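You operate a simulated robot arm through the tools that you are given. There is no shell and no other tool. Be economical: measure what you need, move in short steps, check, and stop when the job is done.

You are at the controls of a simulated two-armed robot. One attempt, no reset.

TASK
Put the 6 A fuse carton from the top of the wheeled processor on the pane of the light box and the 10 A fuse carton on the fourth shelf from the bottom of the tall rack. Take the contact block from the window sill and leave it on the black bearing block there. Put the terminal block marked "3" from the top of the oven on the assembly bench and the terminal block marked "2" on the top parts shelf. Fetch the blue gauge and set it on the settings chart. Put two of the filter cartridges from the back of the assembly bench on the top parts shelf. The order is free. Set down upright: fuse carton.

It is judged by the outcome, as a careful person would: the job done as asked, and still so three seconds after it is handed in. It fails if anything else is knocked over, pushed out of place, dropped, spilled or broken.

THE ROBOT
Two 7-joint arms with fingered hands on one trunk, on a base that drives. Base frame: it is fixed to the floor where the robot stands at the start and does not move with it; the origin is under the middle of the robot, x ahead of it, y to its left, z up. Units: mm, rad, N and s.
The left shoulder is at the start at [60, 177, 1000], the right one opposite. Places, roughly: assembly bench [-1400, 7800, 800]; black bearing block (6x6x3 cm) [-1900, 600, 1000]; blue gauge [-1750, 8000, 1250]; contact block [-1750, 250, 1000]; filter cartridge [-1250, 8250, 1000]; fourth shelf of the tall rack [-2500, 2000, 1400]; fuse carton [1000, 0, 1000]; pane of the light box (24x15 cm) [-1960, 3200, 860]; settings chart [2250, 6500, 750]; terminal block [-2750, 7250, 1250]; top parts shelf [-1900, 7700, 1600]. Payload 4 kg a hand.
The TCP of each hand is the grasp point between the finger pads, 37 mm short of the fingertips. In the tool frame z runs along the fingers and y along their closing line. Largest opening 124 mm; the body of the gripper starts 43 mm behind the TCP. The gripper is a hand of 3 fingers: y runs from the thumb to the fingers, the wrist lies at [-15, -108, -202] in the tool frame.
Orientation is told as [roll, pitch, yaw] about the base's x, y, z axes, in that order, counted from this pose: with the fingers straight down and the wrist toward the robot, the tool's x, y and z point along [0, 1, 0], [1, 0, 0] and [0, 0, -1] of the base frame.

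THE INTERFACE
- The arms move only by the tool step_arm. It takes "left_increments", "right_increments" or both (then of equal length, played together; a hand with none holds still); each is a list of rows, each a list of 2 entries, a list of its own where there are three numbers: the shift along the base's x, y, z in mm, then the turn, a rotation vector about the base's x, y, z in rad. In form: [[[dx, dy, dz], [ax, ay, az]], ...]. A call has 1 to 8 rows; each row shifts and turns the commanded pose from where the row before left it. A row lasts 0.2 s, in which the tool goes at most 50 mm and 0.15 rad; a call with a longer step from one row to the next is refused whole. Where a pose cannot be reached the arm comes as near as it can. A force on the tool above 40 N (or 10 N above the force at the start of the call, whichever is more), or a blocked arm, ends the call early, and 0.2 s more pass. In this call time passes only in rows, and 0.2 s behind the last. The reply holds the time, the measured pose of the TCP, the force on the tool along the base axes, the opening and the grip force, in the units named above and with some noise, with the torque about the TCP (base axes, N m) and any sound that the robot's microphone picked up.
- Cameras (640 x 400 px; columns grow to the right, rows downward): "scene" is now at [55.7, -10.3, 1658.7]; the picture's right is [-0.12, -0.99, 0.00], its down [-0.60, 0.07, -0.80] and it looks along [0.79, -0.09, -0.60] (base axes); focal length 253 px, centre (320, 200). "left" rides on the left gripper at [-64, -76, -137] in its tool frame; the picture's right is [-0.84, -0.26, 0.48], its down [0.48, -0.76, 0.43] and it looks along [0.26, 0.60, 0.76] (tool axes); focal length 256 px, centre (320, 200). "right" rides on the right gripper at [64, -76, -137] in its tool frame; the picture's right is [-0.84, 0.26, -0.48], its down [-0.48, -0.76, 0.43] and it looks along [-0.26, 0.60, 0.76] (tool axes); focal length 256 px, centre (320, 200).
- capture(camera): a new picture of that camera. No time passes.
- move_column(by): slides the trunk up (or, below 0, down) by that many mm; the arms and the scene camera ride with it, the base frame stays. It gives what a move gives, with no picture.
- drive_base(legs): drives the robot by 1 to 6 legs, each [ahead, left, turn to the left] in mm, mm and rad, along the robot's own axes; the way and the turn of a leg run together, so that a leg with both is an arc; at most 1500 mm and 3.142 rad a leg. The arms and the cameras ride along, it lands a little off, and it stops where it bumps. It gives what a move gives.
- set_fingers(index, middle, thumb_bend, thumb_turn, hand): sets how far each is bent, from 0 (flat) to 1 (curled in); at 0.3 the hand is open as for a grip, at 0.7 the pads meet at the TCP. One left out holds its place. A second passes; each finger stops where it meets its share of the squeeze, and holds until it gets a number again. It is the only way to open and close the hand. It gives what a move gives, with no picture; readings hold the bend of each and the force on the fingers (four entries, about 0 where the hand has none), thumb and palm. thumb_turn goes from beside the hand (0) to across from the fingers (1), as for a grip.
- pan_tilt(pan, tilt): turns the head with the scene camera to pan (to the left, within 1.501 rad either way) and tilt (down, from -0.506 to 1.204), counted from straight ahead of the robot. It gives what a move gives.
- measure_at(camera, pixels): for up to 12 pixels [column, row] of the newest picture of that camera ("zoom" is the newest enlarged one), the place [x, y, z] in the base frame of the surface seen there, good to about 2 mm. No time passes.
- zoom(camera, box): a new picture of the part [left, top, right, bottom] of that camera's present view, enlarged. No time passes.
- job_done(): hands the job in; it is judged then, once.

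Go step by step. Measure first, check grasps and placings, and put right what went wrong. The budget is 322 turns and 216 pictures, counting those below and the enlarged ones. Unless the task says otherwise, let go and move clear before handing in, and close with one line.

The tools are called after "Call:" by a JSON object that holds its "method" and its "body". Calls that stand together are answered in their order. step_arm: Moves the arms, as the interface text tells. Its arguments: {"type":"object","properties":{"left_increments":{"type":"array","items":{"type":"array"}},"right_increments":{"type":"array","items":{"type":"array"}}},"required":[]} The other tools are called the same way: move_column (by) slides the trunk up or down; set_fingers (index, middle, thumb_bend, thumb_turn, hand) moves the fingers one by one; drive_base (legs) drives the base; pan_tilt (pan, tilt) turns the head that bears the scene camera; capture (camera) takes a picture; measure_at (camera, pixels) gives the place of the surface under pixels of a picture; zoom (camera, box) takes an enlarged picture of a part of a camera's view; job_done () hands the job in.

At the start:

```text
time_s: 0.0
left_ee_pos: [535.6, 208.5, 1152.9]
left_tcp_rot: [-0.001, 0.0, -0.001]
left_wrist_force: [0.5, -0.4, 2.0]
left_ft_torque: [0.03, 0.04, -0.03]
left_opening: 123.6
left_finger_force: 0.0
left_shape: jaw
left_bend: [0.3, 0.3, 0.3, 0.98]
left_finger forces: [0.0, 0.1, 0.1, 0.1, 0.1, 0.0]
right_ee_pos: [506.6, -313.7, 1190.1]
right_tcp_rot: [-0.001, 0.0, 0.002]
right_wrist_force: [0.6, 0.4, -0.4]
right_ft_torque: [0.03, 0.04, 0.0]
right_opening: 123.6
right_finger_force: 0.1
right_shape: jaw
right_bend: [0.3, 0.3, 0.3, 0.98]
right_finger forces: [0.0, 0.0, 0.1, 0.1, 0.0, 0.0]
trunk travel left (down, up): [-525.0, 65.0]
robot x, y, heading: [0.6, -1.4, -0.001]
head pan, tilt: [-0.117, 0.648]
```

scene: 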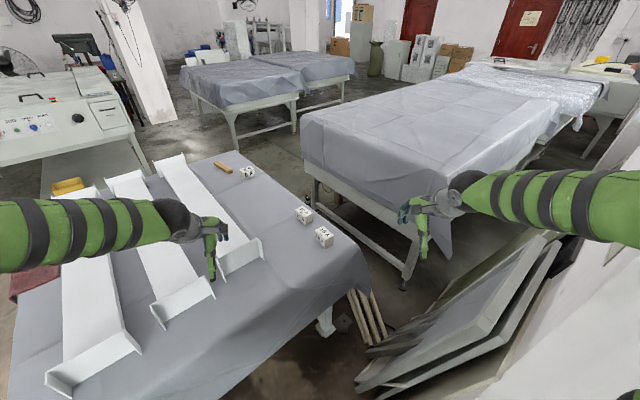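
right: 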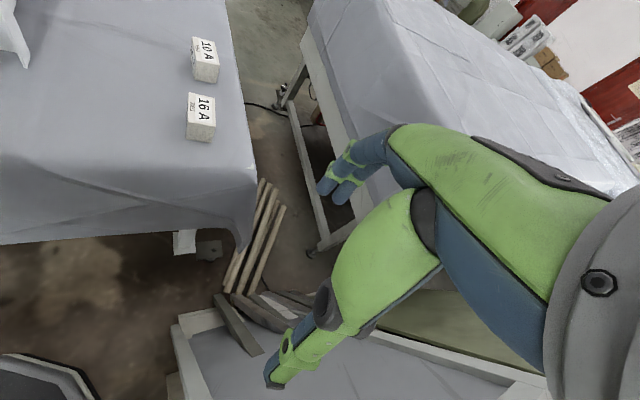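
left: 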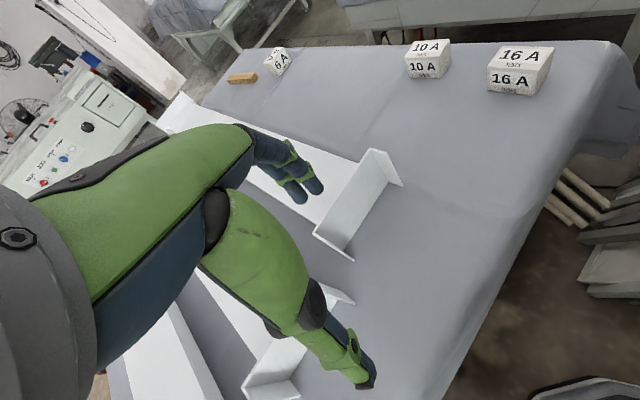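

The scene picture shows three cartons on the covered table: one near (248,172), one near (304,214) and one near (324,236). I'll zoom in on them and measure.

Call:
{"method": "zoom", "body": {"camera": "scene", "box": [200, 140, 360, 260]}}

Call:
{"method": "measure_at", "body": {"camera": "scene", "pixels": [[248, 170], [248, 176], [304, 210], [304, 219], [324, 232], [324, 242], [222, 167], [270, 200], [350, 280]]}}

```text
3.33 times, centred on (280, 200) of scene
```

zoom: 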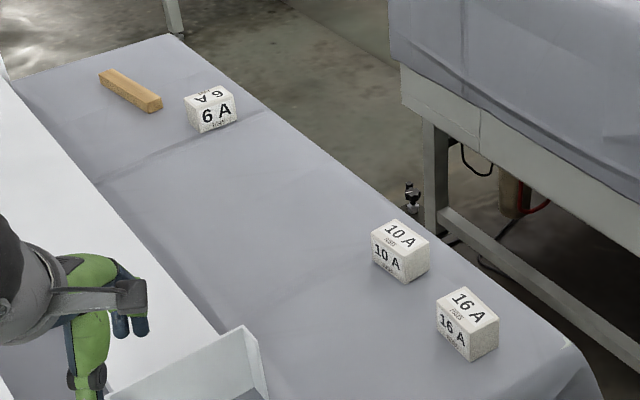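

```text
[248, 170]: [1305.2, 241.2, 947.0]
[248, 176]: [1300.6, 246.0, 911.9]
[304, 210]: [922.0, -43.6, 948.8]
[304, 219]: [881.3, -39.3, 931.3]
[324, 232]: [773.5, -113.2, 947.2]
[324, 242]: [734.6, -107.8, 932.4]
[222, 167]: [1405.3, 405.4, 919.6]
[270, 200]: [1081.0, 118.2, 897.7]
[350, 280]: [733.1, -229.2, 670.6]
```

The 10 A carton is at about (922,-44) and the 6 A at (1305,241). I'll measure the corners of both to get size and orientation.

Call:
{"method": "measure_at", "body": {"camera": "zoom", "pixels": [[374, 233], [393, 222], [427, 245], [409, 257], [390, 262], [408, 278], [187, 96], [222, 88], [234, 100], [201, 109], [215, 118], [215, 130]]}}

Call:
{"method": "zoom", "body": {"camera": "scene", "box": [0, 130, 280, 400]}}

```text
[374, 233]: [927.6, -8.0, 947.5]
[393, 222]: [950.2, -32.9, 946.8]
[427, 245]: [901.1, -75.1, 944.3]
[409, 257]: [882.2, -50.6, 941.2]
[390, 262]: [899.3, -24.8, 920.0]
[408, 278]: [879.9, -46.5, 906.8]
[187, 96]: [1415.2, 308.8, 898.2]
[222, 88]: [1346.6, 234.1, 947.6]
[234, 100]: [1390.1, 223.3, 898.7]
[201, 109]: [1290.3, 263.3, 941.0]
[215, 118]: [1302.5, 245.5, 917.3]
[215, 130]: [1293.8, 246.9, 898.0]
```

```text
1.48 times, centred on (140, 265) of scene
```

zoom: 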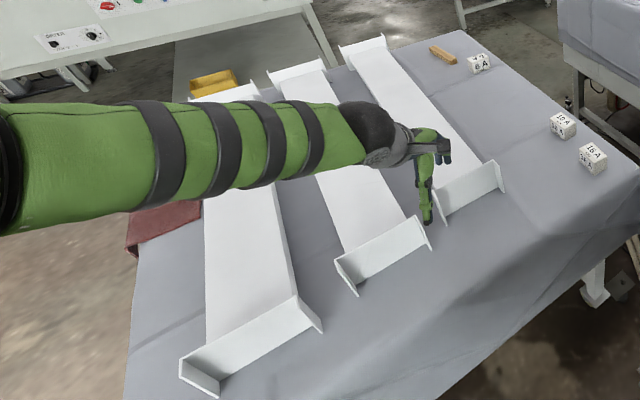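

The 10 A carton is about 64×34×50 mm, with its long axis near yaw 42°. Next I'll look around to learn the table edges and the room before driving.

Call:
{"method": "pan_tilt", "body": {"pan": 0.0, "tilt": 1.1}}

Call:
{"method": "capture", "body": {"camera": "scene"}}

Call:
{"method": "pan_tilt", "body": {"pan": 1.4, "tilt": 0.5}}

Call:
{"method": "capture", "body": {"camera": "scene"}}

Call:
{"method": "pan_tilt", "body": {"pan": -1.4, "tilt": 0.5}}

Call:
{"method": "capture", "body": {"camera": "scene"}}

```text
time_s: 0.9
left_ee_pos: [534.5, 209.1, 1153.3]
left_tcp_rot: [0.0, -0.001, 0.0]
left_wrist_force: [0.7, -0.5, -0.5]
left_ft_torque: [0.01, -0.01, 0.03]
left_opening: 123.3
left_finger_force: 0.1
left_shape: jaw
left_bend: [0.3, 0.3, 0.3, 0.98]
left_finger forces: [0.0, 0.0, 0.1, 0.0, 0.1, 0.0]
right_ee_pos: [506.4, -313.3, 1190.0]
right_tcp_rot: [0.0, 0.0, 0.001]
right_wrist_force: [-0.2, -0.6, 0.6]
right_ft_torque: [-0.03, -0.01, -0.01]
right_opening: 123.6
right_finger_force: 0.1
right_shape: jaw
right_bend: [0.3, 0.3, 0.3, 0.98]
right_finger forces: [0.0, 0.1, 0.0, 0.0, 0.0, 0.0]
trunk travel left (down, up): [-525.0, 65.0]
robot x, y, heading: [1.2, 0.0, 0.0]
head pan, tilt: [0.0, 1.1]
```

```text
210 pictures are left
```

scene: 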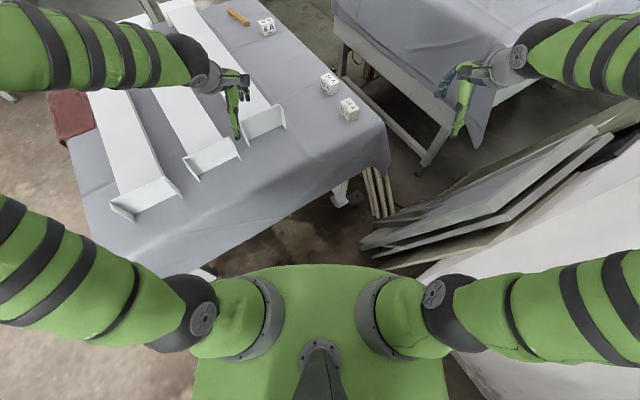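

```text
time_s: 2.4
left_ee_pos: [534.8, 208.7, 1154.0]
left_tcp_rot: [0.001, 0.001, -0.001]
left_wrist_force: [0.1, -0.2, 0.4]
left_ft_torque: [-0.02, -0.02, -0.01]
left_opening: 123.7
left_finger_force: 0.0
left_shape: jaw
left_bend: [0.3, 0.3, 0.3, 0.98]
left_finger forces: [0.0, 0.1, 0.1, 0.0, 0.0, 0.0]
right_ee_pos: [506.6, -312.7, 1190.0]
right_tcp_rot: [0.0, 0.0, 0.0]
right_wrist_force: [0.1, -0.4, 0.8]
right_ft_torque: [0.0, 0.01, 0.04]
right_opening: 123.2
right_finger_force: 0.1
right_shape: jaw
right_bend: [0.3, 0.3, 0.3, 0.98]
right_finger forces: [0.0, 0.0, 0.0, 0.1, 0.1, 0.0]
trunk travel left (down, up): [-525.0, 65.0]
robot x, y, heading: [2.8, 0.9, 0.002]
head pan, tilt: [1.4, 0.499]
```

```text
209 pictures are left
```

scene: 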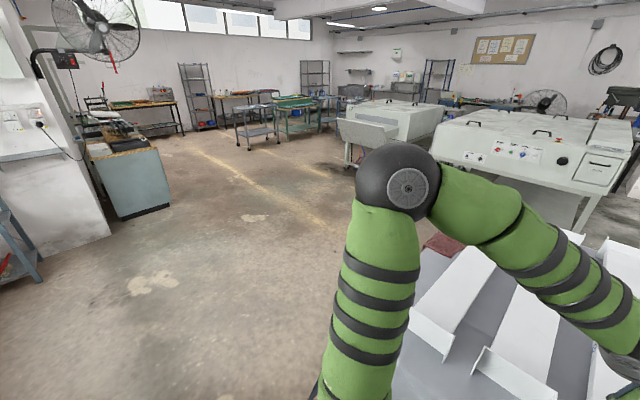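

```text
time_s: 4.9
left_ee_pos: [534.9, 208.9, 1153.6]
left_tcp_rot: [0.001, 0.0, 0.001]
left_wrist_force: [0.4, 0.0, -0.8]
left_ft_torque: [0.01, -0.01, 0.0]
left_opening: 123.5
left_finger_force: 0.1
left_shape: jaw
left_bend: [0.3, 0.3, 0.3, 0.98]
left_finger forces: [0.1, 0.0, 0.0, 0.0, 0.0, 0.1]
right_ee_pos: [507.0, -314.1, 1189.3]
right_tcp_rot: [0.002, 0.001, -0.001]
right_wrist_force: [0.8, -0.9, 0.1]
right_ft_torque: [-0.02, 0.03, 0.02]
right_opening: 123.6
right_finger_force: 0.1
right_shape: jaw
right_bend: [0.3, 0.3, 0.3, 0.98]
right_finger forces: [0.1, 0.1, 0.1, 0.0, 0.0, 0.1]
trunk travel left (down, up): [-525.0, 65.0]
robot x, y, heading: [-0.7, 2.4, 0.004]
head pan, tilt: [-1.4, 0.499]
```

```text
208 pictures are left
```

scene: 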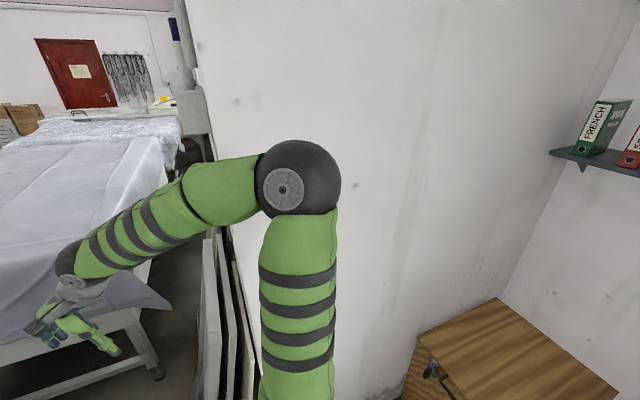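

The robot has free floor to its left, and a wall and leaning panels to its right. I'll look down again and measure the table edges and the 6 A carton.

Call:
{"method": "pan_tilt", "body": {"pan": 0.1, "tilt": 1.0}}

Call:
{"method": "capture", "body": {"camera": "scene"}}

Call:
{"method": "zoom", "body": {"camera": "left", "box": [220, 30, 320, 92]}}

Call:
{"method": "measure_at", "body": {"camera": "zoom", "pixels": [[280, 260], [380, 110], [460, 190], [345, 310], [380, 250], [300, 200], [420, 230], [430, 160], [360, 180]]}}

```text
time_s: 6.5
left_ee_pos: [535.2, 209.1, 1153.7]
left_tcp_rot: [0.0, 0.0, -0.001]
left_wrist_force: [0.3, -0.6, 0.9]
left_ft_torque: [-0.01, 0.02, 0.02]
left_opening: 123.6
left_finger_force: 0.1
left_shape: jaw
left_bend: [0.3, 0.3, 0.3, 0.98]
left_finger forces: [0.1, 0.0, 0.0, 0.0, 0.1, 0.0]
right_ee_pos: [506.6, -313.3, 1190.0]
right_tcp_rot: [0.0, 0.002, 0.001]
right_wrist_force: [0.0, -0.4, -0.5]
right_ft_torque: [0.0, -0.03, 0.02]
right_opening: 123.6
right_finger_force: 0.2
right_shape: jaw
right_bend: [0.3, 0.3, 0.3, 0.98]
right_finger forces: [0.1, 0.0, 0.0, 0.1, 0.1, 0.0]
trunk travel left (down, up): [-525.0, 65.0]
robot x, y, heading: [0.2, -1.0, 0.001]
head pan, tilt: [0.099, 1.0]
```

```text
207 pictures are left
```

scene: 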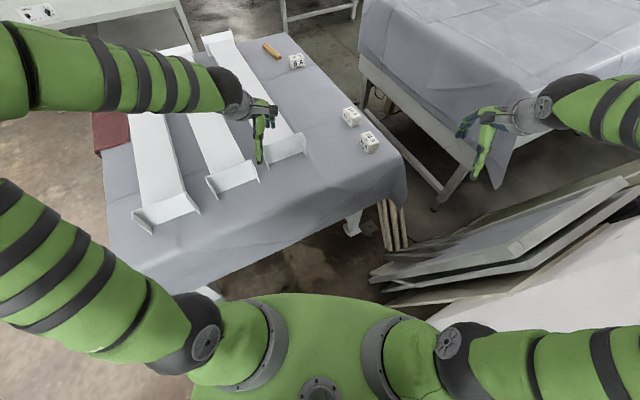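

```text
6.40 times, centred on (270, 61) of left
```

zoom: 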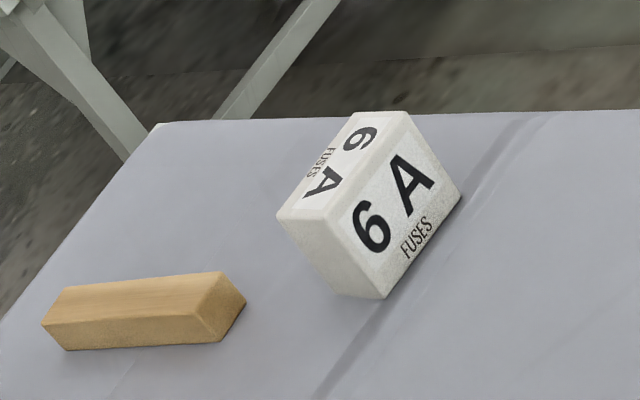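

```text
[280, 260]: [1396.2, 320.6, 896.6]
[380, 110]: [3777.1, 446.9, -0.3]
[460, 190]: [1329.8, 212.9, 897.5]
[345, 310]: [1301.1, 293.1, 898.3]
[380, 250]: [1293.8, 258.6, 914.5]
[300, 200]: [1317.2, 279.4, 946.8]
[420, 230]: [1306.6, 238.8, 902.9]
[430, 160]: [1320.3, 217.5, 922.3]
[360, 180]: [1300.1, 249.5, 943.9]
```

The 6 A carton's centre is near (1321,249) with its long axis near yaw -57°. Next I'll measure the table outline and the floor obstacles.

Call:
{"method": "measure_at", "body": {"camera": "scene", "pixels": [[395, 165], [407, 190], [300, 225], [225, 250], [150, 275], [110, 240], [105, 155], [352, 225], [390, 245], [380, 275], [300, 275], [280, 36]]}}

Call:
{"method": "zoom", "body": {"camera": "scene", "box": [240, 120, 440, 300]}}

```text
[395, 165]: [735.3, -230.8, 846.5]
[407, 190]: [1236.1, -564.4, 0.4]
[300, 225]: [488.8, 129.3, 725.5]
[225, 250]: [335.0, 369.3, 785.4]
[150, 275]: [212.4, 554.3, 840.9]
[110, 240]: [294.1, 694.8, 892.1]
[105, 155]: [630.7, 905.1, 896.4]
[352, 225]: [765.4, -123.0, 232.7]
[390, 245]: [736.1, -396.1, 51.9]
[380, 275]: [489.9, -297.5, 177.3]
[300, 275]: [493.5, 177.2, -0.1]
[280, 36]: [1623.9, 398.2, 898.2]
```

```text
2.22 times, centred on (340, 210) of scene
```

zoom: 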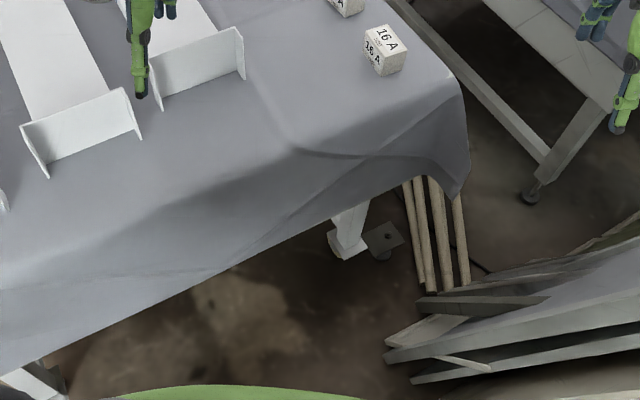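

The table's near edge runs at about yaw 124°, so facing 33° left puts the robot square to it. I'll check how far the robot's own body reaches and look at the aisle to the left and beyond the table.

Call:
{"method": "measure_at", "body": {"camera": "scene", "pixels": [[310, 297], [270, 300], [360, 305], [400, 330], [230, 330]]}}

Call:
{"method": "pan_tilt", "body": {"pan": 0.6, "tilt": 0.35}}

Call:
{"method": "capture", "body": {"camera": "scene"}}

```text
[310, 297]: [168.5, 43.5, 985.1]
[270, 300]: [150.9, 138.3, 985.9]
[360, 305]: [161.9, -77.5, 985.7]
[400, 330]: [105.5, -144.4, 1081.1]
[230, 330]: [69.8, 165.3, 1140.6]
```

```text
time_s: 7.5
left_ee_pos: [535.1, 207.6, 1152.9]
left_tcp_rot: [0.0, 0.001, 0.0]
left_wrist_force: [-1.1, -0.5, -0.2]
left_ft_torque: [0.01, 0.02, 0.0]
left_opening: 123.8
left_finger_force: 0.0
left_shape: jaw
left_bend: [0.3, 0.3, 0.3, 0.98]
left_finger forces: [0.0, 0.0, 0.0, 0.0, 0.0, 0.0]
right_ee_pos: [506.2, -313.3, 1190.8]
right_tcp_rot: [-0.001, 0.0, 0.0]
right_wrist_force: [-0.6, 0.0, 0.0]
right_ft_torque: [-0.03, 0.01, -0.02]
right_opening: 123.5
right_finger_force: 0.1
right_shape: jaw
right_bend: [0.3, 0.3, 0.3, 0.98]
right_finger forces: [0.0, 0.0, 0.0, 0.0, 0.0, 0.0]
trunk travel left (down, up): [-525.0, 65.0]
robot x, y, heading: [0.8, 1.8, -0.002]
head pan, tilt: [0.6, 0.351]
```

```text
204 pictures are left
```

scene: 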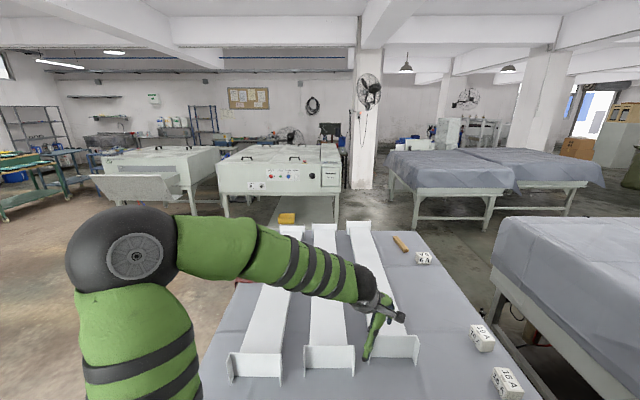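

The far side of the table looks open, with the machines and draped beds beyond it. I'll measure the clearances.

Call:
{"method": "measure_at", "body": {"camera": "scene", "pixels": [[287, 217], [222, 213], [338, 218], [355, 210], [418, 228], [460, 232], [490, 235], [500, 280], [420, 234], [240, 290], [90, 225], [185, 190]]}}

Call:
{"method": "zoom", "body": {"camera": "scene", "box": [200, 150, 520, 350]}}

```text
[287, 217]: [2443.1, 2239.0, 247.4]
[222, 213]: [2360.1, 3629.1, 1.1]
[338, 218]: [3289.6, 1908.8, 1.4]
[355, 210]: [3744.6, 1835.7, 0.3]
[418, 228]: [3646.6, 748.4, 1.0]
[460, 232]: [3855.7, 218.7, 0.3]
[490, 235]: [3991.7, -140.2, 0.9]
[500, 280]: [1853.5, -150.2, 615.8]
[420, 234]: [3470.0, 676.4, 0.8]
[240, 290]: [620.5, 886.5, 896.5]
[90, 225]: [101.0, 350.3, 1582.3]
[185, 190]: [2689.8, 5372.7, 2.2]
```

```text
2.00 times, centred on (360, 250) of scene
```

zoom: 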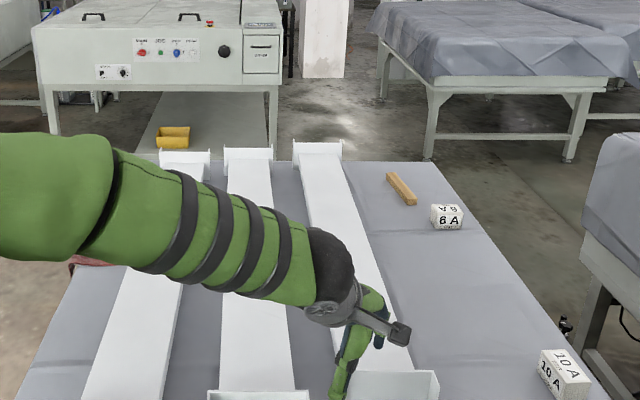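

There's plenty of free floor on the far side. Before grasping I'll turn left to see the rack, so I know how the carton has to be held.

Call:
{"method": "drive_base", "body": {"legs": [[0, 0, 1.2]]}}

Call:
{"method": "pan_tilt", "body": {"pan": 1.3, "tilt": 0.2}}

Call:
{"method": "capture", "body": {"camera": "scene"}}

```text
time_s: 10.9
left_ee_pos: [10.5, 574.8, 1154.0]
left_tcp_rot: [-0.001, 0.001, 1.182]
left_wrist_force: [-0.2, -0.6, 1.0]
left_ft_torque: [0.04, 0.01, 0.02]
left_opening: 123.5
left_finger_force: 0.0
left_shape: jaw
left_bend: [0.3, 0.3, 0.3, 0.98]
left_finger forces: [0.1, 0.0, 0.0, 0.1, 0.0, 0.1]
right_ee_pos: [482.5, 350.1, 1190.1]
right_tcp_rot: [0.0, 0.0, 1.184]
right_wrist_force: [-0.4, -0.5, 0.0]
right_ft_torque: [0.03, 0.01, 0.0]
right_opening: 123.8
right_finger_force: 0.0
right_shape: jaw
right_bend: [0.3, 0.3, 0.3, 0.98]
right_finger forces: [0.0, 0.0, 0.0, 0.0, 0.0, 0.0]
trunk travel left (down, up): [-525.0, 65.0]
robot x, y, heading: [0.1, 1.8, 1.182]
head pan, tilt: [0.6, 0.351]
```

```text
time_s: 11.9
left_ee_pos: [9.4, 574.9, 1152.3]
left_tcp_rot: [0.0, -0.001, 1.183]
left_wrist_force: [-0.2, -0.2, -1.3]
left_ft_torque: [0.0, 0.01, -0.01]
left_opening: 123.5
left_finger_force: 0.1
left_shape: jaw
left_bend: [0.3, 0.3, 0.3, 0.98]
left_finger forces: [0.0, 0.0, 0.0, 0.0, 0.0, 0.1]
right_ee_pos: [482.6, 351.0, 1191.6]
right_tcp_rot: [0.001, 0.0, 1.183]
right_wrist_force: [0.1, -0.1, -0.4]
right_ft_torque: [0.01, -0.01, 0.01]
right_opening: 123.6
right_finger_force: 0.0
right_shape: jaw
right_bend: [0.3, 0.3, 0.3, 0.98]
right_finger forces: [0.1, 0.1, 0.0, 0.0, 0.0, 0.1]
trunk travel left (down, up): [-525.0, 65.0]
robot x, y, heading: [-1.3, 0.2, 1.179]
head pan, tilt: [1.3, 0.201]
```

```text
202 pictures are left
```

scene: 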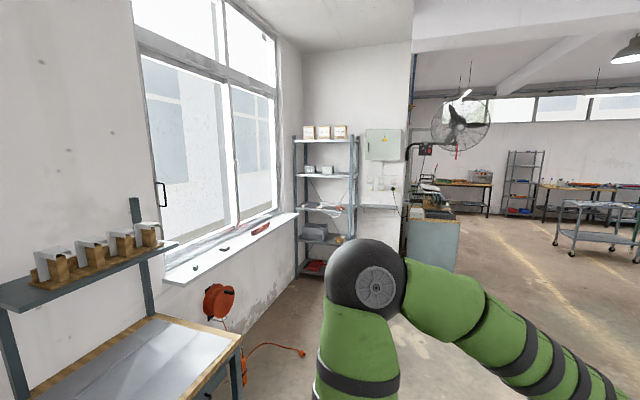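

Call:
{"method": "zoom", "body": {"camera": "scene", "box": [280, 110, 440, 290]}}

Call:
{"method": "measure_at", "body": {"camera": "scene", "pixels": [[325, 137], [325, 172], [325, 206], [325, 240], [325, 270], [300, 142], [354, 140], [299, 176], [353, 177], [310, 166], [330, 166], [345, 170]]}}

Call:
{"method": "zoom", "body": {"camera": "scene", "box": [150, 200, 310, 300]}}

```text
2.22 times, centred on (360, 200) of scene
```

zoom: 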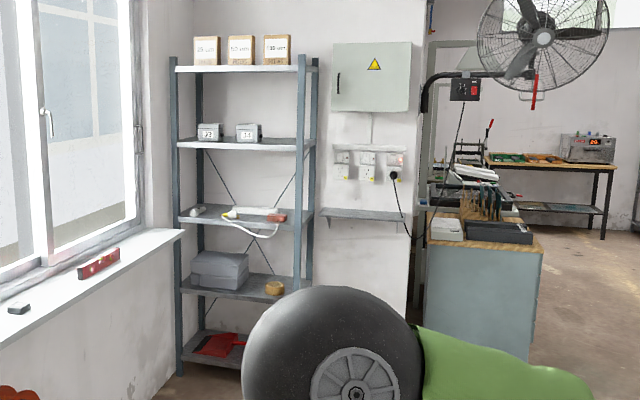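

```text
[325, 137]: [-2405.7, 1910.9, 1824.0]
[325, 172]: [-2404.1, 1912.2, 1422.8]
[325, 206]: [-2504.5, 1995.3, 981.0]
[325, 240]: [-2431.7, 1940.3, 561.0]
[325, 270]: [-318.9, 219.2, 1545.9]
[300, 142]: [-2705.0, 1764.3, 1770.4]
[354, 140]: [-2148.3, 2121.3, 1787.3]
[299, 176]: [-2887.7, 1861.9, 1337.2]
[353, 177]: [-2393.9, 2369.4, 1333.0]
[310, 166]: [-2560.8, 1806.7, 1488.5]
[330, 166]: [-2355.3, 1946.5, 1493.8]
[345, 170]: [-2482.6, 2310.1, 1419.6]
```

```text
4.00 times, centred on (230, 250) of scene
```

zoom: 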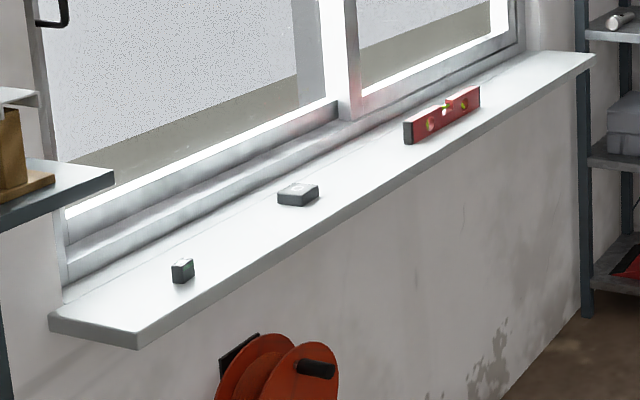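

The rack has five shelves. The fourth is at about z 1420 with 400 mm clearance, so a fingers-down grasp will work. I'll turn back to heading 0.35 for the 10 A carton.

Call:
{"method": "drive_base", "body": {"legs": [[0, 0, -0.83]]}}

Call:
{"method": "pan_tilt", "body": {"pan": -0.4, "tilt": 0.7}}

Call:
{"method": "capture", "body": {"camera": "scene"}}

```text
time_s: 14.5
left_ee_pos: [426.4, 384.2, 1153.4]
left_tcp_rot: [-0.002, 0.001, 0.361]
left_wrist_force: [0.0, -0.7, 0.7]
left_ft_torque: [-0.03, 0.01, 0.02]
left_opening: 123.7
left_finger_force: 0.1
left_shape: jaw
left_bend: [0.3, 0.3, 0.3, 0.98]
left_finger forces: [0.0, 0.0, 0.1, 0.0, 0.0, 0.0]
right_ee_pos: [585.1, -113.8, 1190.9]
right_tcp_rot: [0.001, -0.001, 0.361]
right_wrist_force: [0.8, -0.2, 0.8]
right_ft_torque: [-0.03, 0.02, 0.01]
right_opening: 123.6
right_finger_force: 0.1
right_shape: jaw
right_bend: [0.3, 0.3, 0.3, 0.98]
right_finger forces: [0.1, 0.0, 0.1, 0.1, 0.0, 0.1]
trunk travel left (down, up): [-525.0, 65.0]
robot x, y, heading: [6.3, -2.7, 0.36]
head pan, tilt: [1.3, 0.201]
```

```text
time_s: 16.2
left_ee_pos: [426.9, 384.0, 1153.7]
left_tcp_rot: [-0.001, 0.001, 0.36]
left_wrist_force: [-0.3, 0.1, 0.0]
left_ft_torque: [0.0, 0.0, 0.01]
left_opening: 123.7
left_finger_force: 0.1
left_shape: jaw
left_bend: [0.3, 0.3, 0.3, 0.98]
left_finger forces: [0.0, 0.0, 0.1, 0.1, 0.0, 0.1]
right_ee_pos: [584.5, -113.0, 1190.5]
right_tcp_rot: [0.001, 0.001, 0.362]
right_wrist_force: [0.5, -0.6, -0.1]
right_ft_torque: [0.02, -0.01, -0.02]
right_opening: 123.7
right_finger_force: 0.1
right_shape: jaw
right_bend: [0.3, 0.3, 0.3, 0.98]
right_finger forces: [0.0, 0.0, 0.1, 0.0, 0.0, 0.0]
trunk travel left (down, up): [-525.0, 65.0]
robot x, y, heading: [2.1, -1.2, 0.368]
head pan, tilt: [-0.4, 0.7]
```

```text
199 pictures are left
```

scene: 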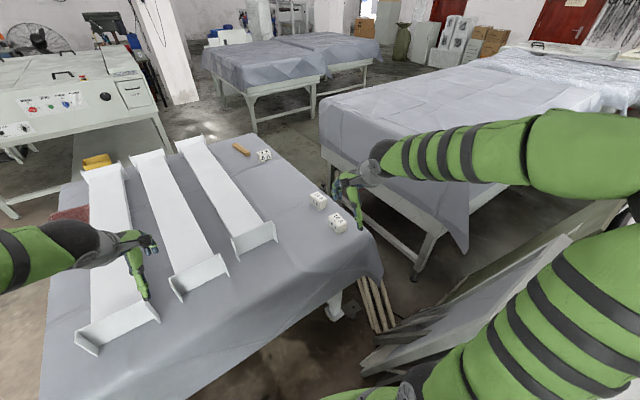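

Right TCP is at (585,-113). I'll move it above the 10 A carton, holding height, with yaw turned to 0.73.

Call:
{"method": "step_arm", "body": {"right_increments": [[[41, 9, 0], [0, 0, 0.046]], [[41, 9, 0], [0, 0, 0.046]], [[41, 9, 0], [0, 0, 0.046]], [[41, 9, 0], [0, 0, 0.046]], [[42, 9, -10], [0, 0, 0.046]], [[42, 9, -20], [0, 0, 0.046]], [[42, 9, -30], [0, 0, 0.046]], [[41, 9, -40], [0, 0, 0.046]]]}}

Call:
{"method": "capture", "body": {"camera": "right"}}

```text
refused: row 7 steps farther than a row can; nothing moved
```

```text
198 pictures are left
```

right: 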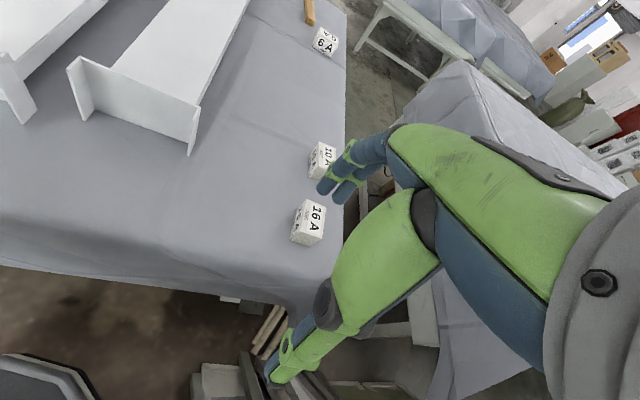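

The call was refused because one row was too long, so I'll repeat it with shorter steps.

Call:
{"method": "step_arm", "body": {"right_increments": [[[41, 9, -14], [0, 0, 0.046]], [[41, 9, -14], [0, 0, 0.046]], [[41, 9, -14], [0, 0, 0.046]], [[41, 9, -14], [0, 0, 0.046]], [[42, 9, -14], [0, 0, 0.046]], [[42, 9, -15], [0, 0, 0.046]], [[42, 9, -15], [0, 0, 0.046]], [[41, 9, -15], [0, 0, 0.046]]]}}

Call:
{"method": "capture", "body": {"camera": "right"}}

```text
time_s: 18.0
left_ee_pos: [428.0, 384.5, 1152.5]
left_tcp_rot: [-0.001, 0.002, 0.361]
left_wrist_force: [0.3, 0.3, 0.8]
left_ft_torque: [-0.01, 0.01, 0.0]
left_opening: 123.6
left_finger_force: 0.0
left_shape: jaw
left_bend: [0.3, 0.3, 0.3, 0.98]
left_finger forces: [0.0, 0.0, 0.0, 0.0, 0.1, 0.1]
right_ee_pos: [918.6, -43.9, 1075.6]
right_tcp_rot: [0.002, 0.001, 0.731]
right_wrist_force: [1.1, -0.1, 0.2]
right_ft_torque: [0.01, 0.02, -0.01]
right_opening: 124.0
right_finger_force: 0.0
right_shape: jaw
right_bend: [0.3, 0.3, 0.3, 0.98]
right_finger forces: [0.0, 0.0, 0.0, 0.0, 0.0, 0.0]
trunk travel left (down, up): [-525.0, 65.0]
robot x, y, heading: [-2.3, 3.1, 0.365]
head pan, tilt: [-0.4, 0.7]
```

```text
197 pictures are left
```

right: 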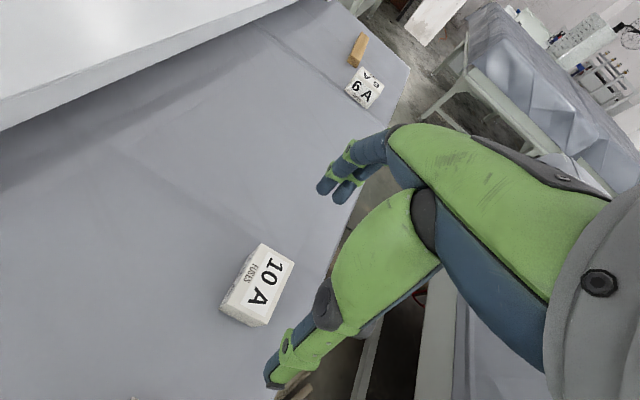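

The 10 A carton shows clearly at (257,285), so I'll measure its top corners.

Call:
{"method": "measure_at", "body": {"camera": "right", "pixels": [[263, 246], [292, 263], [264, 323], [223, 304], [230, 300], [260, 315], [287, 268], [266, 252]]}}

```text
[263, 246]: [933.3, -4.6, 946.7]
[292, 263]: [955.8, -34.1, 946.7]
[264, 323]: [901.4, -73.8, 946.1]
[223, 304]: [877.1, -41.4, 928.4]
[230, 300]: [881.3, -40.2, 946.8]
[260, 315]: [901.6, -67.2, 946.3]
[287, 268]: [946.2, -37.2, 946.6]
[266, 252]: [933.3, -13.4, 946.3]
```

The carton's centre is (918,-39), its yaw is about 0.635 and its top is at 947. I'll align and descend to TCP z about 940.

Call:
{"method": "step_arm", "body": {"right_increments": [[[0, 3, -30], [0, 0, -0.05]], [[0, 2, -35], [0, 0, -0.045]], [[0, 0, -35], [0, 0, 0]], [[0, 0, -25], [0, 0, 0]], [[0, 0, -10], [0, 0, 0]]]}}

Call:
{"method": "capture", "body": {"camera": "right"}}

Call:
{"method": "zoom", "body": {"camera": "scene", "box": [270, 140, 400, 240]}}

```text
time_s: 19.2
left_ee_pos: [425.9, 383.8, 1152.8]
left_tcp_rot: [-0.001, 0.002, 0.361]
left_wrist_force: [0.0, -0.1, -0.2]
left_ft_torque: [0.0, 0.0, -0.01]
left_opening: 123.5
left_finger_force: 0.0
left_shape: jaw
left_bend: [0.3, 0.3, 0.3, 0.98]
left_finger forces: [0.0, 0.0, 0.0, 0.1, 0.0, 0.2]
right_ee_pos: [916.8, -40.8, 940.7]
right_tcp_rot: [0.0, 0.0, 0.636]
right_wrist_force: [-0.7, 0.5, 0.1]
right_ft_torque: [-0.01, 0.04, 0.0]
right_opening: 123.7
right_finger_force: 0.0
right_shape: jaw
right_bend: [0.3, 0.3, 0.3, 0.98]
right_finger forces: [0.0, 0.1, 0.1, 0.0, 0.0, 0.0]
trunk travel left (down, up): [-525.0, 65.0]
robot x, y, heading: [-1.4, -0.7, 0.366]
head pan, tilt: [-0.4, 0.7]
```

```text
196 pictures are left
```

right: 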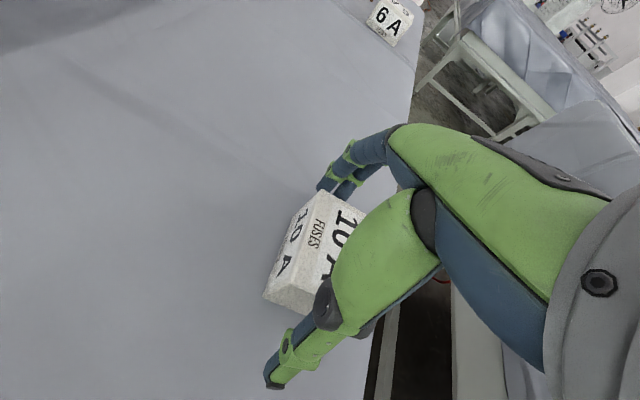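

```text
4.00 times, centred on (335, 190) of scene
```

zoom: 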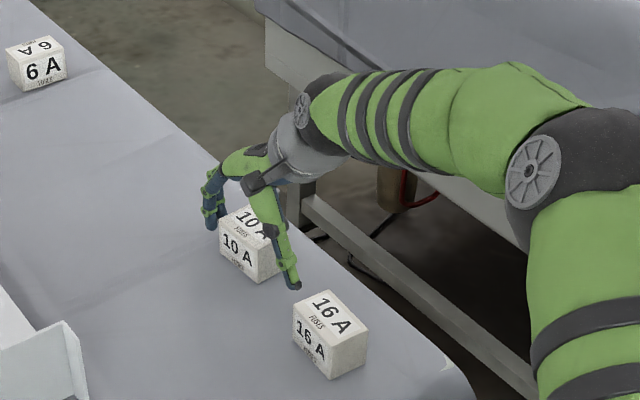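

The fingers straddle the carton evenly, so I'll close.

Call:
{"method": "set_fingers", "body": {"hand": "right", "index": 0.6, "middle": 0.6, "thumb_bend": 0.6}}

Call:
{"method": "step_arm", "body": {"right_increments": [[[0, 0, 20], [0, 0, 0]], [[0, 0, 40], [0, 0, 0]]]}}

Call:
{"method": "zoom", "body": {"camera": "scene", "box": [270, 140, 400, 240]}}

```text
time_s: 20.2
left_ee_pos: [426.4, 384.6, 1153.3]
left_tcp_rot: [0.0, -0.001, 0.361]
left_wrist_force: [0.9, 1.1, -0.1]
left_ft_torque: [-0.02, 0.0, -0.01]
left_opening: 123.6
left_finger_force: 0.1
left_shape: jaw
left_bend: [0.3, 0.3, 0.3, 0.98]
left_finger forces: [0.1, 0.0, 0.0, 0.1, 0.0, 0.0]
right_ee_pos: [917.2, -40.1, 942.6]
right_tcp_rot: [-0.003, -0.003, 0.633]
right_wrist_force: [0.1, -4.5, 14.1]
right_ft_torque: [0.26, -0.52, -0.1]
right_opening: 81.6
right_finger_force: 30.0
right_shape: fingers
right_bend: [0.46, 0.47, 0.51, 0.97]
right_finger forces: [14.7, 12.7, 0.0, 0.1, 33.1, 0.0]
trunk travel left (down, up): [-525.0, 65.0]
robot x, y, heading: [-1.9, -0.3, 0.359]
head pan, tilt: [-0.4, 0.7]
```

```text
time_s: 20.8
left_ee_pos: [426.8, 385.1, 1154.1]
left_tcp_rot: [0.001, 0.0, 0.361]
left_wrist_force: [-0.5, -0.4, 0.5]
left_ft_torque: [0.01, 0.01, 0.03]
left_opening: 123.4
left_finger_force: 0.1
left_shape: jaw
left_bend: [0.3, 0.3, 0.3, 0.98]
left_finger forces: [0.0, 0.1, 0.1, 0.0, 0.1, 0.0]
right_ee_pos: [913.4, -35.7, 997.5]
right_tcp_rot: [0.0, 0.001, 0.637]
right_wrist_force: [-0.4, 0.1, -1.4]
right_ft_torque: [0.0, 0.0, -0.01]
right_opening: 80.4
right_finger_force: 27.6
right_shape: fingers
right_bend: [0.46, 0.47, 0.52, 0.97]
right_finger forces: [15.7, 11.8, 0.0, 0.1, 28.9, 0.0]
trunk travel left (down, up): [-525.0, 65.0]
robot x, y, heading: [-1.4, -1.5, 0.362]
head pan, tilt: [-0.4, 0.7]
```

```text
4.00 times, centred on (335, 190) of scene
```

zoom: 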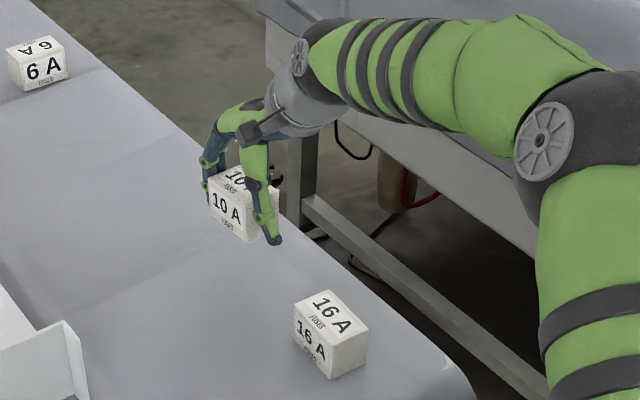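

The 10 A carton is held and lifted straight. I'll raise it and tuck the arm in before driving around the table.

Call:
{"method": "step_arm", "body": {"right_increments": [[[0, 0, 48], [0, 0, 0]], [[0, 0, 48], [0, 0, 0]], [[-20, 0, 44], [0, 0, 0]], [[-45, 0, 20], [0, 0, 0]], [[-48, 0, 10], [0, 0, 0]], [[-48, 0, 10], [0, 0, -0.06]], [[-48, 0, 10], [0, 0, -0.1]], [[-48, 0, 10], [0, 0, -0.1]]]}}

Call:
{"method": "pan_tilt", "body": {"pan": 0.5, "tilt": 0.8}}

Call:
{"method": "capture", "body": {"camera": "scene"}}

```text
time_s: 22.6
left_ee_pos: [424.8, 383.5, 1152.4]
left_tcp_rot: [0.002, -0.001, 0.361]
left_wrist_force: [-0.5, 0.2, -0.3]
left_ft_torque: [0.01, 0.01, 0.03]
left_opening: 123.8
left_finger_force: 0.1
left_shape: jaw
left_bend: [0.3, 0.3, 0.3, 0.98]
left_finger forces: [0.1, 0.0, 0.0, 0.0, 0.0, 0.1]
right_ee_pos: [657.2, -32.1, 1199.0]
right_tcp_rot: [-0.001, -0.002, 0.376]
right_wrist_force: [0.1, 0.2, -0.8]
right_ft_torque: [0.01, 0.03, -0.03]
right_opening: 80.0
right_finger_force: 27.3
right_shape: fingers
right_bend: [0.46, 0.47, 0.52, 0.97]
right_finger forces: [15.6, 11.4, 0.0, 0.1, 28.2, 0.0]
trunk travel left (down, up): [-525.0, 65.0]
robot x, y, heading: [-4.2, 1.2, 0.36]
head pan, tilt: [-0.4, 0.7]
```

```text
time_s: 23.8
left_ee_pos: [426.4, 385.1, 1154.4]
left_tcp_rot: [0.001, 0.0, 0.363]
left_wrist_force: [0.4, -0.6, -0.5]
left_ft_torque: [0.02, 0.02, 0.0]
left_opening: 123.7
left_finger_force: 0.1
left_shape: jaw
left_bend: [0.3, 0.3, 0.3, 0.98]
left_finger forces: [0.0, 0.0, 0.1, 0.1, 0.1, 0.1]
right_ee_pos: [658.4, -33.3, 1198.8]
right_tcp_rot: [-0.001, 0.0, 0.375]
right_wrist_force: [0.0, 0.7, -1.3]
right_ft_torque: [-0.03, 0.03, -0.01]
right_opening: 79.9
right_finger_force: 27.7
right_shape: fingers
right_bend: [0.46, 0.47, 0.52, 0.97]
right_finger forces: [15.6, 11.5, 0.0, 0.1, 28.2, 0.0]
trunk travel left (down, up): [-525.0, 65.0]
robot x, y, heading: [0.7, -1.9, 0.355]
head pan, tilt: [0.499, 0.799]
```

```text
193 pictures are left
```

scene: 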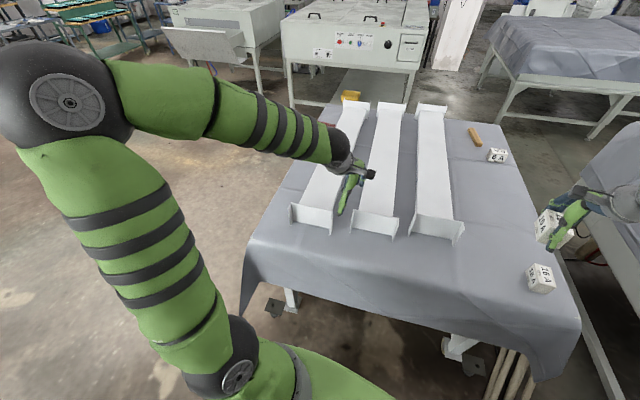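

I'll measure the table's left edge, the yellow item and the grey slab behind the table for the route.

Call:
{"method": "measure_at", "body": {"camera": "scene", "pixels": [[243, 290], [260, 220], [325, 120], [330, 100], [350, 95], [400, 85], [440, 95], [288, 97], [250, 130], [420, 103], [410, 100], [500, 125]]}}

Call:
{"method": "zoom", "body": {"camera": "scene", "box": [260, 20, 520, 180]}}

```text
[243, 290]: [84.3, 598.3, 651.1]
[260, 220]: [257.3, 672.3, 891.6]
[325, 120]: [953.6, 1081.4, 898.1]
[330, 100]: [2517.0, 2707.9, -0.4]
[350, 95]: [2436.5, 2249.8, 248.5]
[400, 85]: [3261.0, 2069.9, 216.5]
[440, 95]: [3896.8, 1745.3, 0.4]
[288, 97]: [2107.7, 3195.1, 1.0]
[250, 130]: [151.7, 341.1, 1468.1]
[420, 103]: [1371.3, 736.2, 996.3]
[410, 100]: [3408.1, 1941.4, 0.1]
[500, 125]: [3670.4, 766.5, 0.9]
```

```text
2.46 times, centred on (390, 100) of scene
```

zoom: 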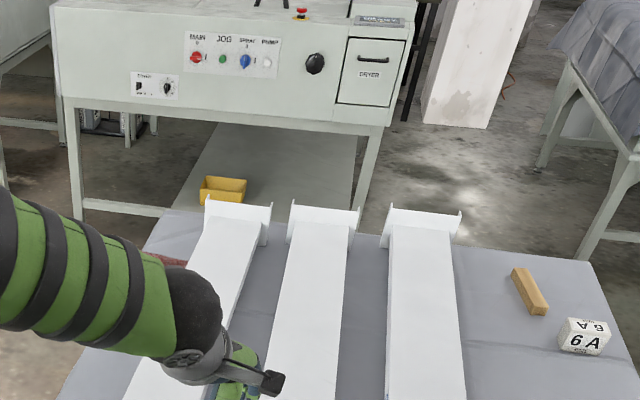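

The gap is clear: the machine front is about 2 m beyond the table. I'll drive around the left side of the table in small safe legs.

Call:
{"method": "drive_base", "body": {"legs": [[-111, 416, 0], [124, 755, 0], [0, 0, 0.255], [950, 0, 0], [950, 0, 0], [0, 0, 3.14]]}}

Call:
{"method": "pan_tilt", "body": {"pan": 0.6, "tilt": 0.6}}

Call:
{"method": "capture", "body": {"camera": "scene"}}

```text
time_s: 47.7
left_ee_pos: [848.7, 1715.2, 1153.4]
left_tcp_rot: [-0.001, 0.0, -2.457]
left_wrist_force: [0.5, 0.8, 0.3]
left_ft_torque: [0.01, 0.0, 0.0]
left_opening: 123.4
left_finger_force: 0.1
left_shape: jaw
left_bend: [0.3, 0.3, 0.3, 0.98]
left_finger forces: [0.0, 0.0, 0.0, 0.1, 0.1, 0.1]
right_ee_pos: [496.6, 2035.6, 1199.7]
right_tcp_rot: [0.001, 0.0, -2.442]
right_wrist_force: [-1.3, -0.1, -1.5]
right_ft_torque: [0.0, -0.03, 0.0]
right_opening: 78.4
right_finger_force: 25.4
right_shape: fingers
right_bend: [0.46, 0.47, 0.53, 0.97]
right_finger forces: [13.8, 11.0, 0.0, 0.0, 25.8, 0.0]
trunk travel left (down, up): [-525.0, 65.0]
robot x, y, heading: [1128.5, 2215.1, -2.454]
head pan, tilt: [0.499, 0.799]
```

```text
time_s: 48.4
left_ee_pos: [849.1, 1715.7, 1152.9]
left_tcp_rot: [0.0, 0.001, -2.456]
left_wrist_force: [0.0, -0.3, -0.9]
left_ft_torque: [0.03, 0.0, 0.0]
left_opening: 123.7
left_finger_force: 0.0
left_shape: jaw
left_bend: [0.3, 0.3, 0.3, 0.98]
left_finger forces: [0.0, 0.0, 0.1, 0.1, 0.0, 0.0]
right_ee_pos: [496.2, 2036.9, 1198.2]
right_tcp_rot: [0.0, 0.001, -2.441]
right_wrist_force: [-0.8, 0.2, -1.2]
right_ft_torque: [-0.01, 0.01, -0.01]
right_opening: 78.1
right_finger_force: 25.4
right_shape: fingers
right_bend: [0.46, 0.47, 0.53, 0.97]
right_finger forces: [13.8, 11.0, 0.0, 0.0, 25.8, 0.0]
trunk travel left (down, up): [-525.0, 65.0]
robot x, y, heading: [1131.3, 2217.2, -2.459]
head pan, tilt: [0.6, 0.6]
```

```text
191 pictures are left
```

scene: 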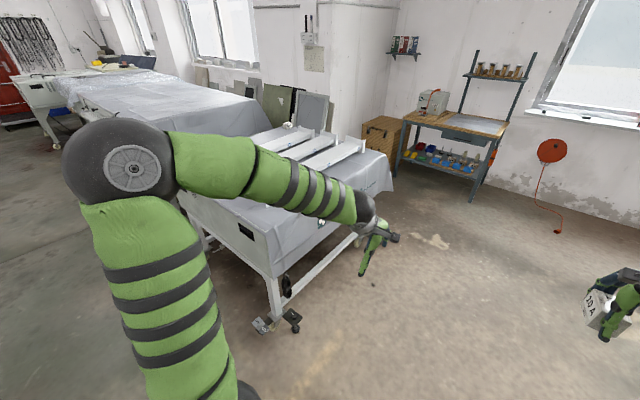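

The position is as planned. The carton is still held, its opening drifting slightly. I'll slide left to stand beyond the table's far edge.

Call:
{"method": "drive_base", "body": {"legs": [[69, 1384, 0], [0, 0, -0.067]]}}

Call:
{"method": "pan_tilt", "body": {"pan": 0.3, "tilt": 0.8}}

Call:
{"method": "capture", "body": {"camera": "scene"}}

```text
time_s: 55.7
left_ee_pos: [1593.3, 632.0, 1153.3]
left_tcp_rot: [0.0, -0.001, -2.556]
left_wrist_force: [-0.2, -0.4, 0.4]
left_ft_torque: [0.0, 0.01, 0.02]
left_opening: 123.3
left_finger_force: 0.1
left_shape: jaw
left_bend: [0.3, 0.3, 0.3, 0.98]
left_finger forces: [0.0, 0.1, 0.0, 0.1, 0.1, 0.0]
right_ee_pos: [1276.6, 987.0, 1199.0]
right_tcp_rot: [0.0, 0.001, -2.543]
right_wrist_force: [-0.5, -0.4, -1.7]
right_ft_torque: [0.01, -0.01, -0.01]
right_opening: 78.1
right_finger_force: 25.4
right_shape: fingers
right_bend: [0.46, 0.47, 0.53, 0.97]
right_finger forces: [13.8, 11.0, 0.1, 0.0, 25.8, 0.0]
trunk travel left (down, up): [-525.0, 65.0]
robot x, y, heading: [1919.6, 1102.6, -2.554]
head pan, tilt: [0.6, 0.6]
```

```text
time_s: 56.5
left_ee_pos: [1593.9, 631.8, 1153.8]
left_tcp_rot: [0.0, 0.001, -2.557]
left_wrist_force: [-0.1, 0.5, -0.2]
left_ft_torque: [0.01, 0.01, -0.02]
left_opening: 123.3
left_finger_force: 0.1
left_shape: jaw
left_bend: [0.3, 0.3, 0.3, 0.98]
left_finger forces: [0.1, 0.0, 0.1, 0.0, 0.1, 0.0]
right_ee_pos: [1275.0, 987.0, 1199.3]
right_tcp_rot: [0.001, 0.0, -2.543]
right_wrist_force: [-0.5, -0.6, -1.1]
right_ft_torque: [-0.01, 0.01, 0.0]
right_opening: 77.9
right_finger_force: 25.3
right_shape: fingers
right_bend: [0.46, 0.47, 0.53, 0.97]
right_finger forces: [13.9, 10.9, 0.0, 0.0, 25.7, 0.0]
trunk travel left (down, up): [-525.0, 65.0]
robot x, y, heading: [1926.6, 1099.9, -2.554]
head pan, tilt: [0.3, 0.799]
```

```text
190 pictures are left
```

scene: 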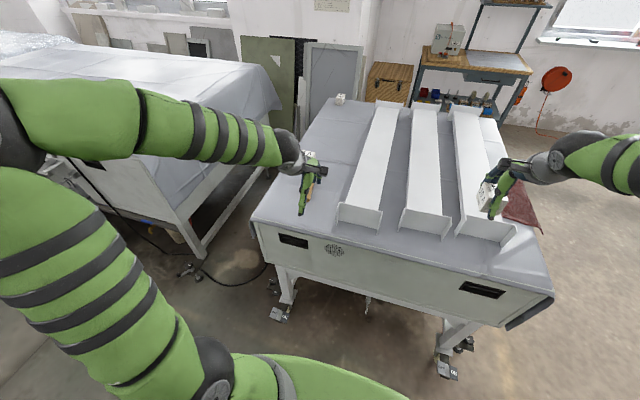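

6 A is hidden behind the left hand. I'll measure the table's far face and wheels before closing in.

Call:
{"method": "measure_at", "body": {"camera": "scene", "pixels": [[290, 250], [480, 300], [280, 310], [445, 370], [260, 222], [540, 285], [375, 215], [445, 230]]}}

```text
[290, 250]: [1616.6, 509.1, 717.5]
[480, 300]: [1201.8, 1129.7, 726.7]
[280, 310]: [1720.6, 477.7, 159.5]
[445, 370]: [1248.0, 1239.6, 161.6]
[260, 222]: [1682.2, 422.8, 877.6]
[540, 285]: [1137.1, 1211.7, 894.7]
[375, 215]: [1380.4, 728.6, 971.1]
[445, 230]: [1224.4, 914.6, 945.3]
```

The far edge line is known, and I'll keep the axis about 400 mm from it. I'll move closer and raise the left hand view over the 6 A carton.

Call:
{"method": "drive_base", "body": {"legs": [[184, 110, 0]]}}

Call:
{"method": "capture", "body": {"camera": "left"}}

```text
time_s: 58.2
left_ee_pos: [1500.1, 436.3, 1153.3]
left_tcp_rot: [0.0, 0.001, -2.564]
left_wrist_force: [-0.7, 0.8, -0.1]
left_ft_torque: [0.02, 0.0, -0.02]
left_opening: 123.4
left_finger_force: 0.0
left_shape: jaw
left_bend: [0.3, 0.3, 0.3, 0.98]
left_finger forces: [0.0, 0.1, 0.0, 0.1, 0.1, 0.0]
right_ee_pos: [1185.1, 794.7, 1198.8]
right_tcp_rot: [0.0, 0.002, -2.551]
right_wrist_force: [-0.2, -0.8, -1.8]
right_ft_torque: [0.04, -0.05, 0.0]
right_opening: 77.8
right_finger_force: 24.6
right_shape: fingers
right_bend: [0.46, 0.47, 0.53, 0.97]
right_finger forces: [13.9, 11.0, 0.0, 0.0, 25.8, 0.0]
trunk travel left (down, up): [-525.0, 65.0]
robot x, y, heading: [1836.4, 904.8, -2.563]
head pan, tilt: [0.3, 0.799]
```

```text
189 pictures are left
```

left: 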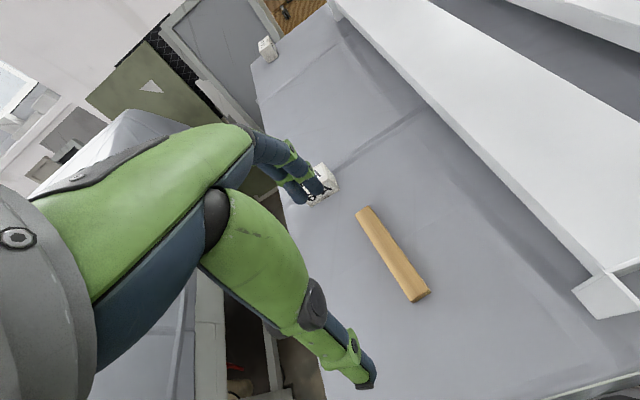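

The carton peeks out behind the fingers at (325,180). I'll move the left hand over (1320,249) and lower it a bit.

Call:
{"method": "step_arm", "body": {"left_increments": [[[-36, -37, -10], [0, 0, 0]], [[-36, -37, -10], [0, 0, 0]], [[-36, -37, -10], [0, 0, 0]], [[-36, -38, -15], [0, 0, 0]], [[-36, -38, -15], [0, 0, 0]]]}}

Call:
{"method": "capture", "body": {"camera": "left"}}

```text
refused: row 1 steps farther than a row can; nothing moved
```

```text
188 pictures are left
```

left: 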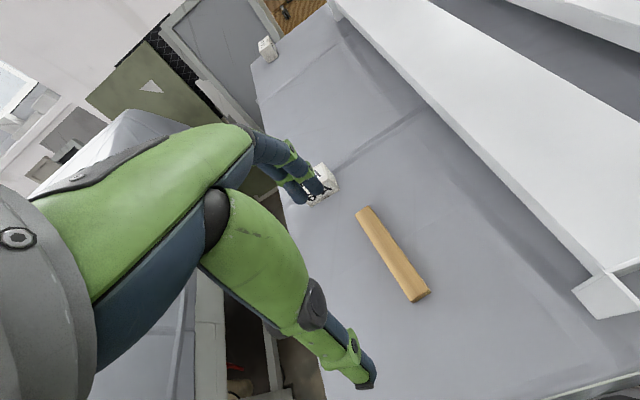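

That step was just over the limit, so I'll use smaller ones.

Call:
{"method": "step_arm", "body": {"left_increments": [[[-30, -31, -15], [0, 0, 0]], [[-30, -31, -15], [0, 0, 0]], [[-30, -31, -15], [0, 0, 0]], [[-30, -31, -15], [0, 0, 0]], [[-30, -31, -15], [0, 0, 0]], [[-30, -31, -15], [0, 0, 0]]]}}

Call:
{"method": "capture", "body": {"camera": "left"}}

```text
time_s: 59.6
left_ee_pos: [1321.7, 252.4, 1065.4]
left_tcp_rot: [0.0, -0.001, -2.564]
left_wrist_force: [-0.2, 0.0, -0.1]
left_ft_torque: [-0.01, 0.02, 0.01]
left_opening: 123.4
left_finger_force: 0.2
left_shape: jaw
left_bend: [0.3, 0.3, 0.3, 0.98]
left_finger forces: [0.0, 0.1, 0.1, 0.0, 0.0, 0.0]
right_ee_pos: [1184.5, 795.2, 1197.8]
right_tcp_rot: [0.0, 0.0, -2.551]
right_wrist_force: [0.7, 0.3, -0.8]
right_ft_torque: [0.03, -0.03, 0.04]
right_opening: 78.0
right_finger_force: 25.6
right_shape: fingers
right_bend: [0.46, 0.47, 0.53, 0.97]
right_finger forces: [13.8, 10.9, 0.0, 0.0, 25.9, 0.0]
trunk travel left (down, up): [-525.0, 65.0]
robot x, y, heading: [1836.7, 900.7, -2.564]
head pan, tilt: [0.3, 0.799]
```

```text
187 pictures are left
```

left: 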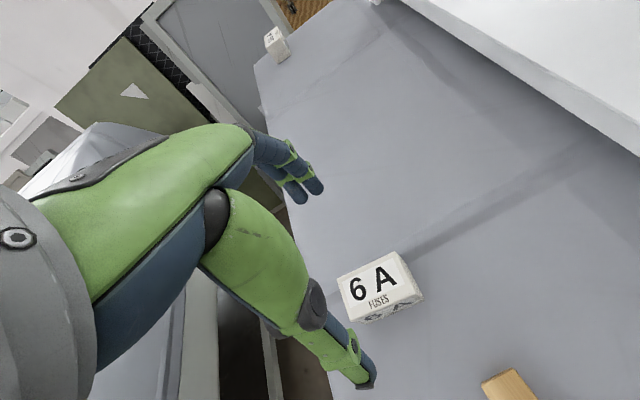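

Call:
{"method": "measure_at", "body": {"camera": "left", "pixels": [[340, 279], [397, 254], [422, 298], [412, 284], [356, 309], [350, 300], [403, 282], [505, 372], [490, 385]]}}

```text
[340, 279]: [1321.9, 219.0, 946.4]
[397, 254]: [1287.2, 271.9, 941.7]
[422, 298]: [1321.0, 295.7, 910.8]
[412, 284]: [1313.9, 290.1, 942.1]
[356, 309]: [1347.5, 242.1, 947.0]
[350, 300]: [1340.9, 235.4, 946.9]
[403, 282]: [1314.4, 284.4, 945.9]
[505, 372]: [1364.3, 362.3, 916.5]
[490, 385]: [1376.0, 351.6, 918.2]
```

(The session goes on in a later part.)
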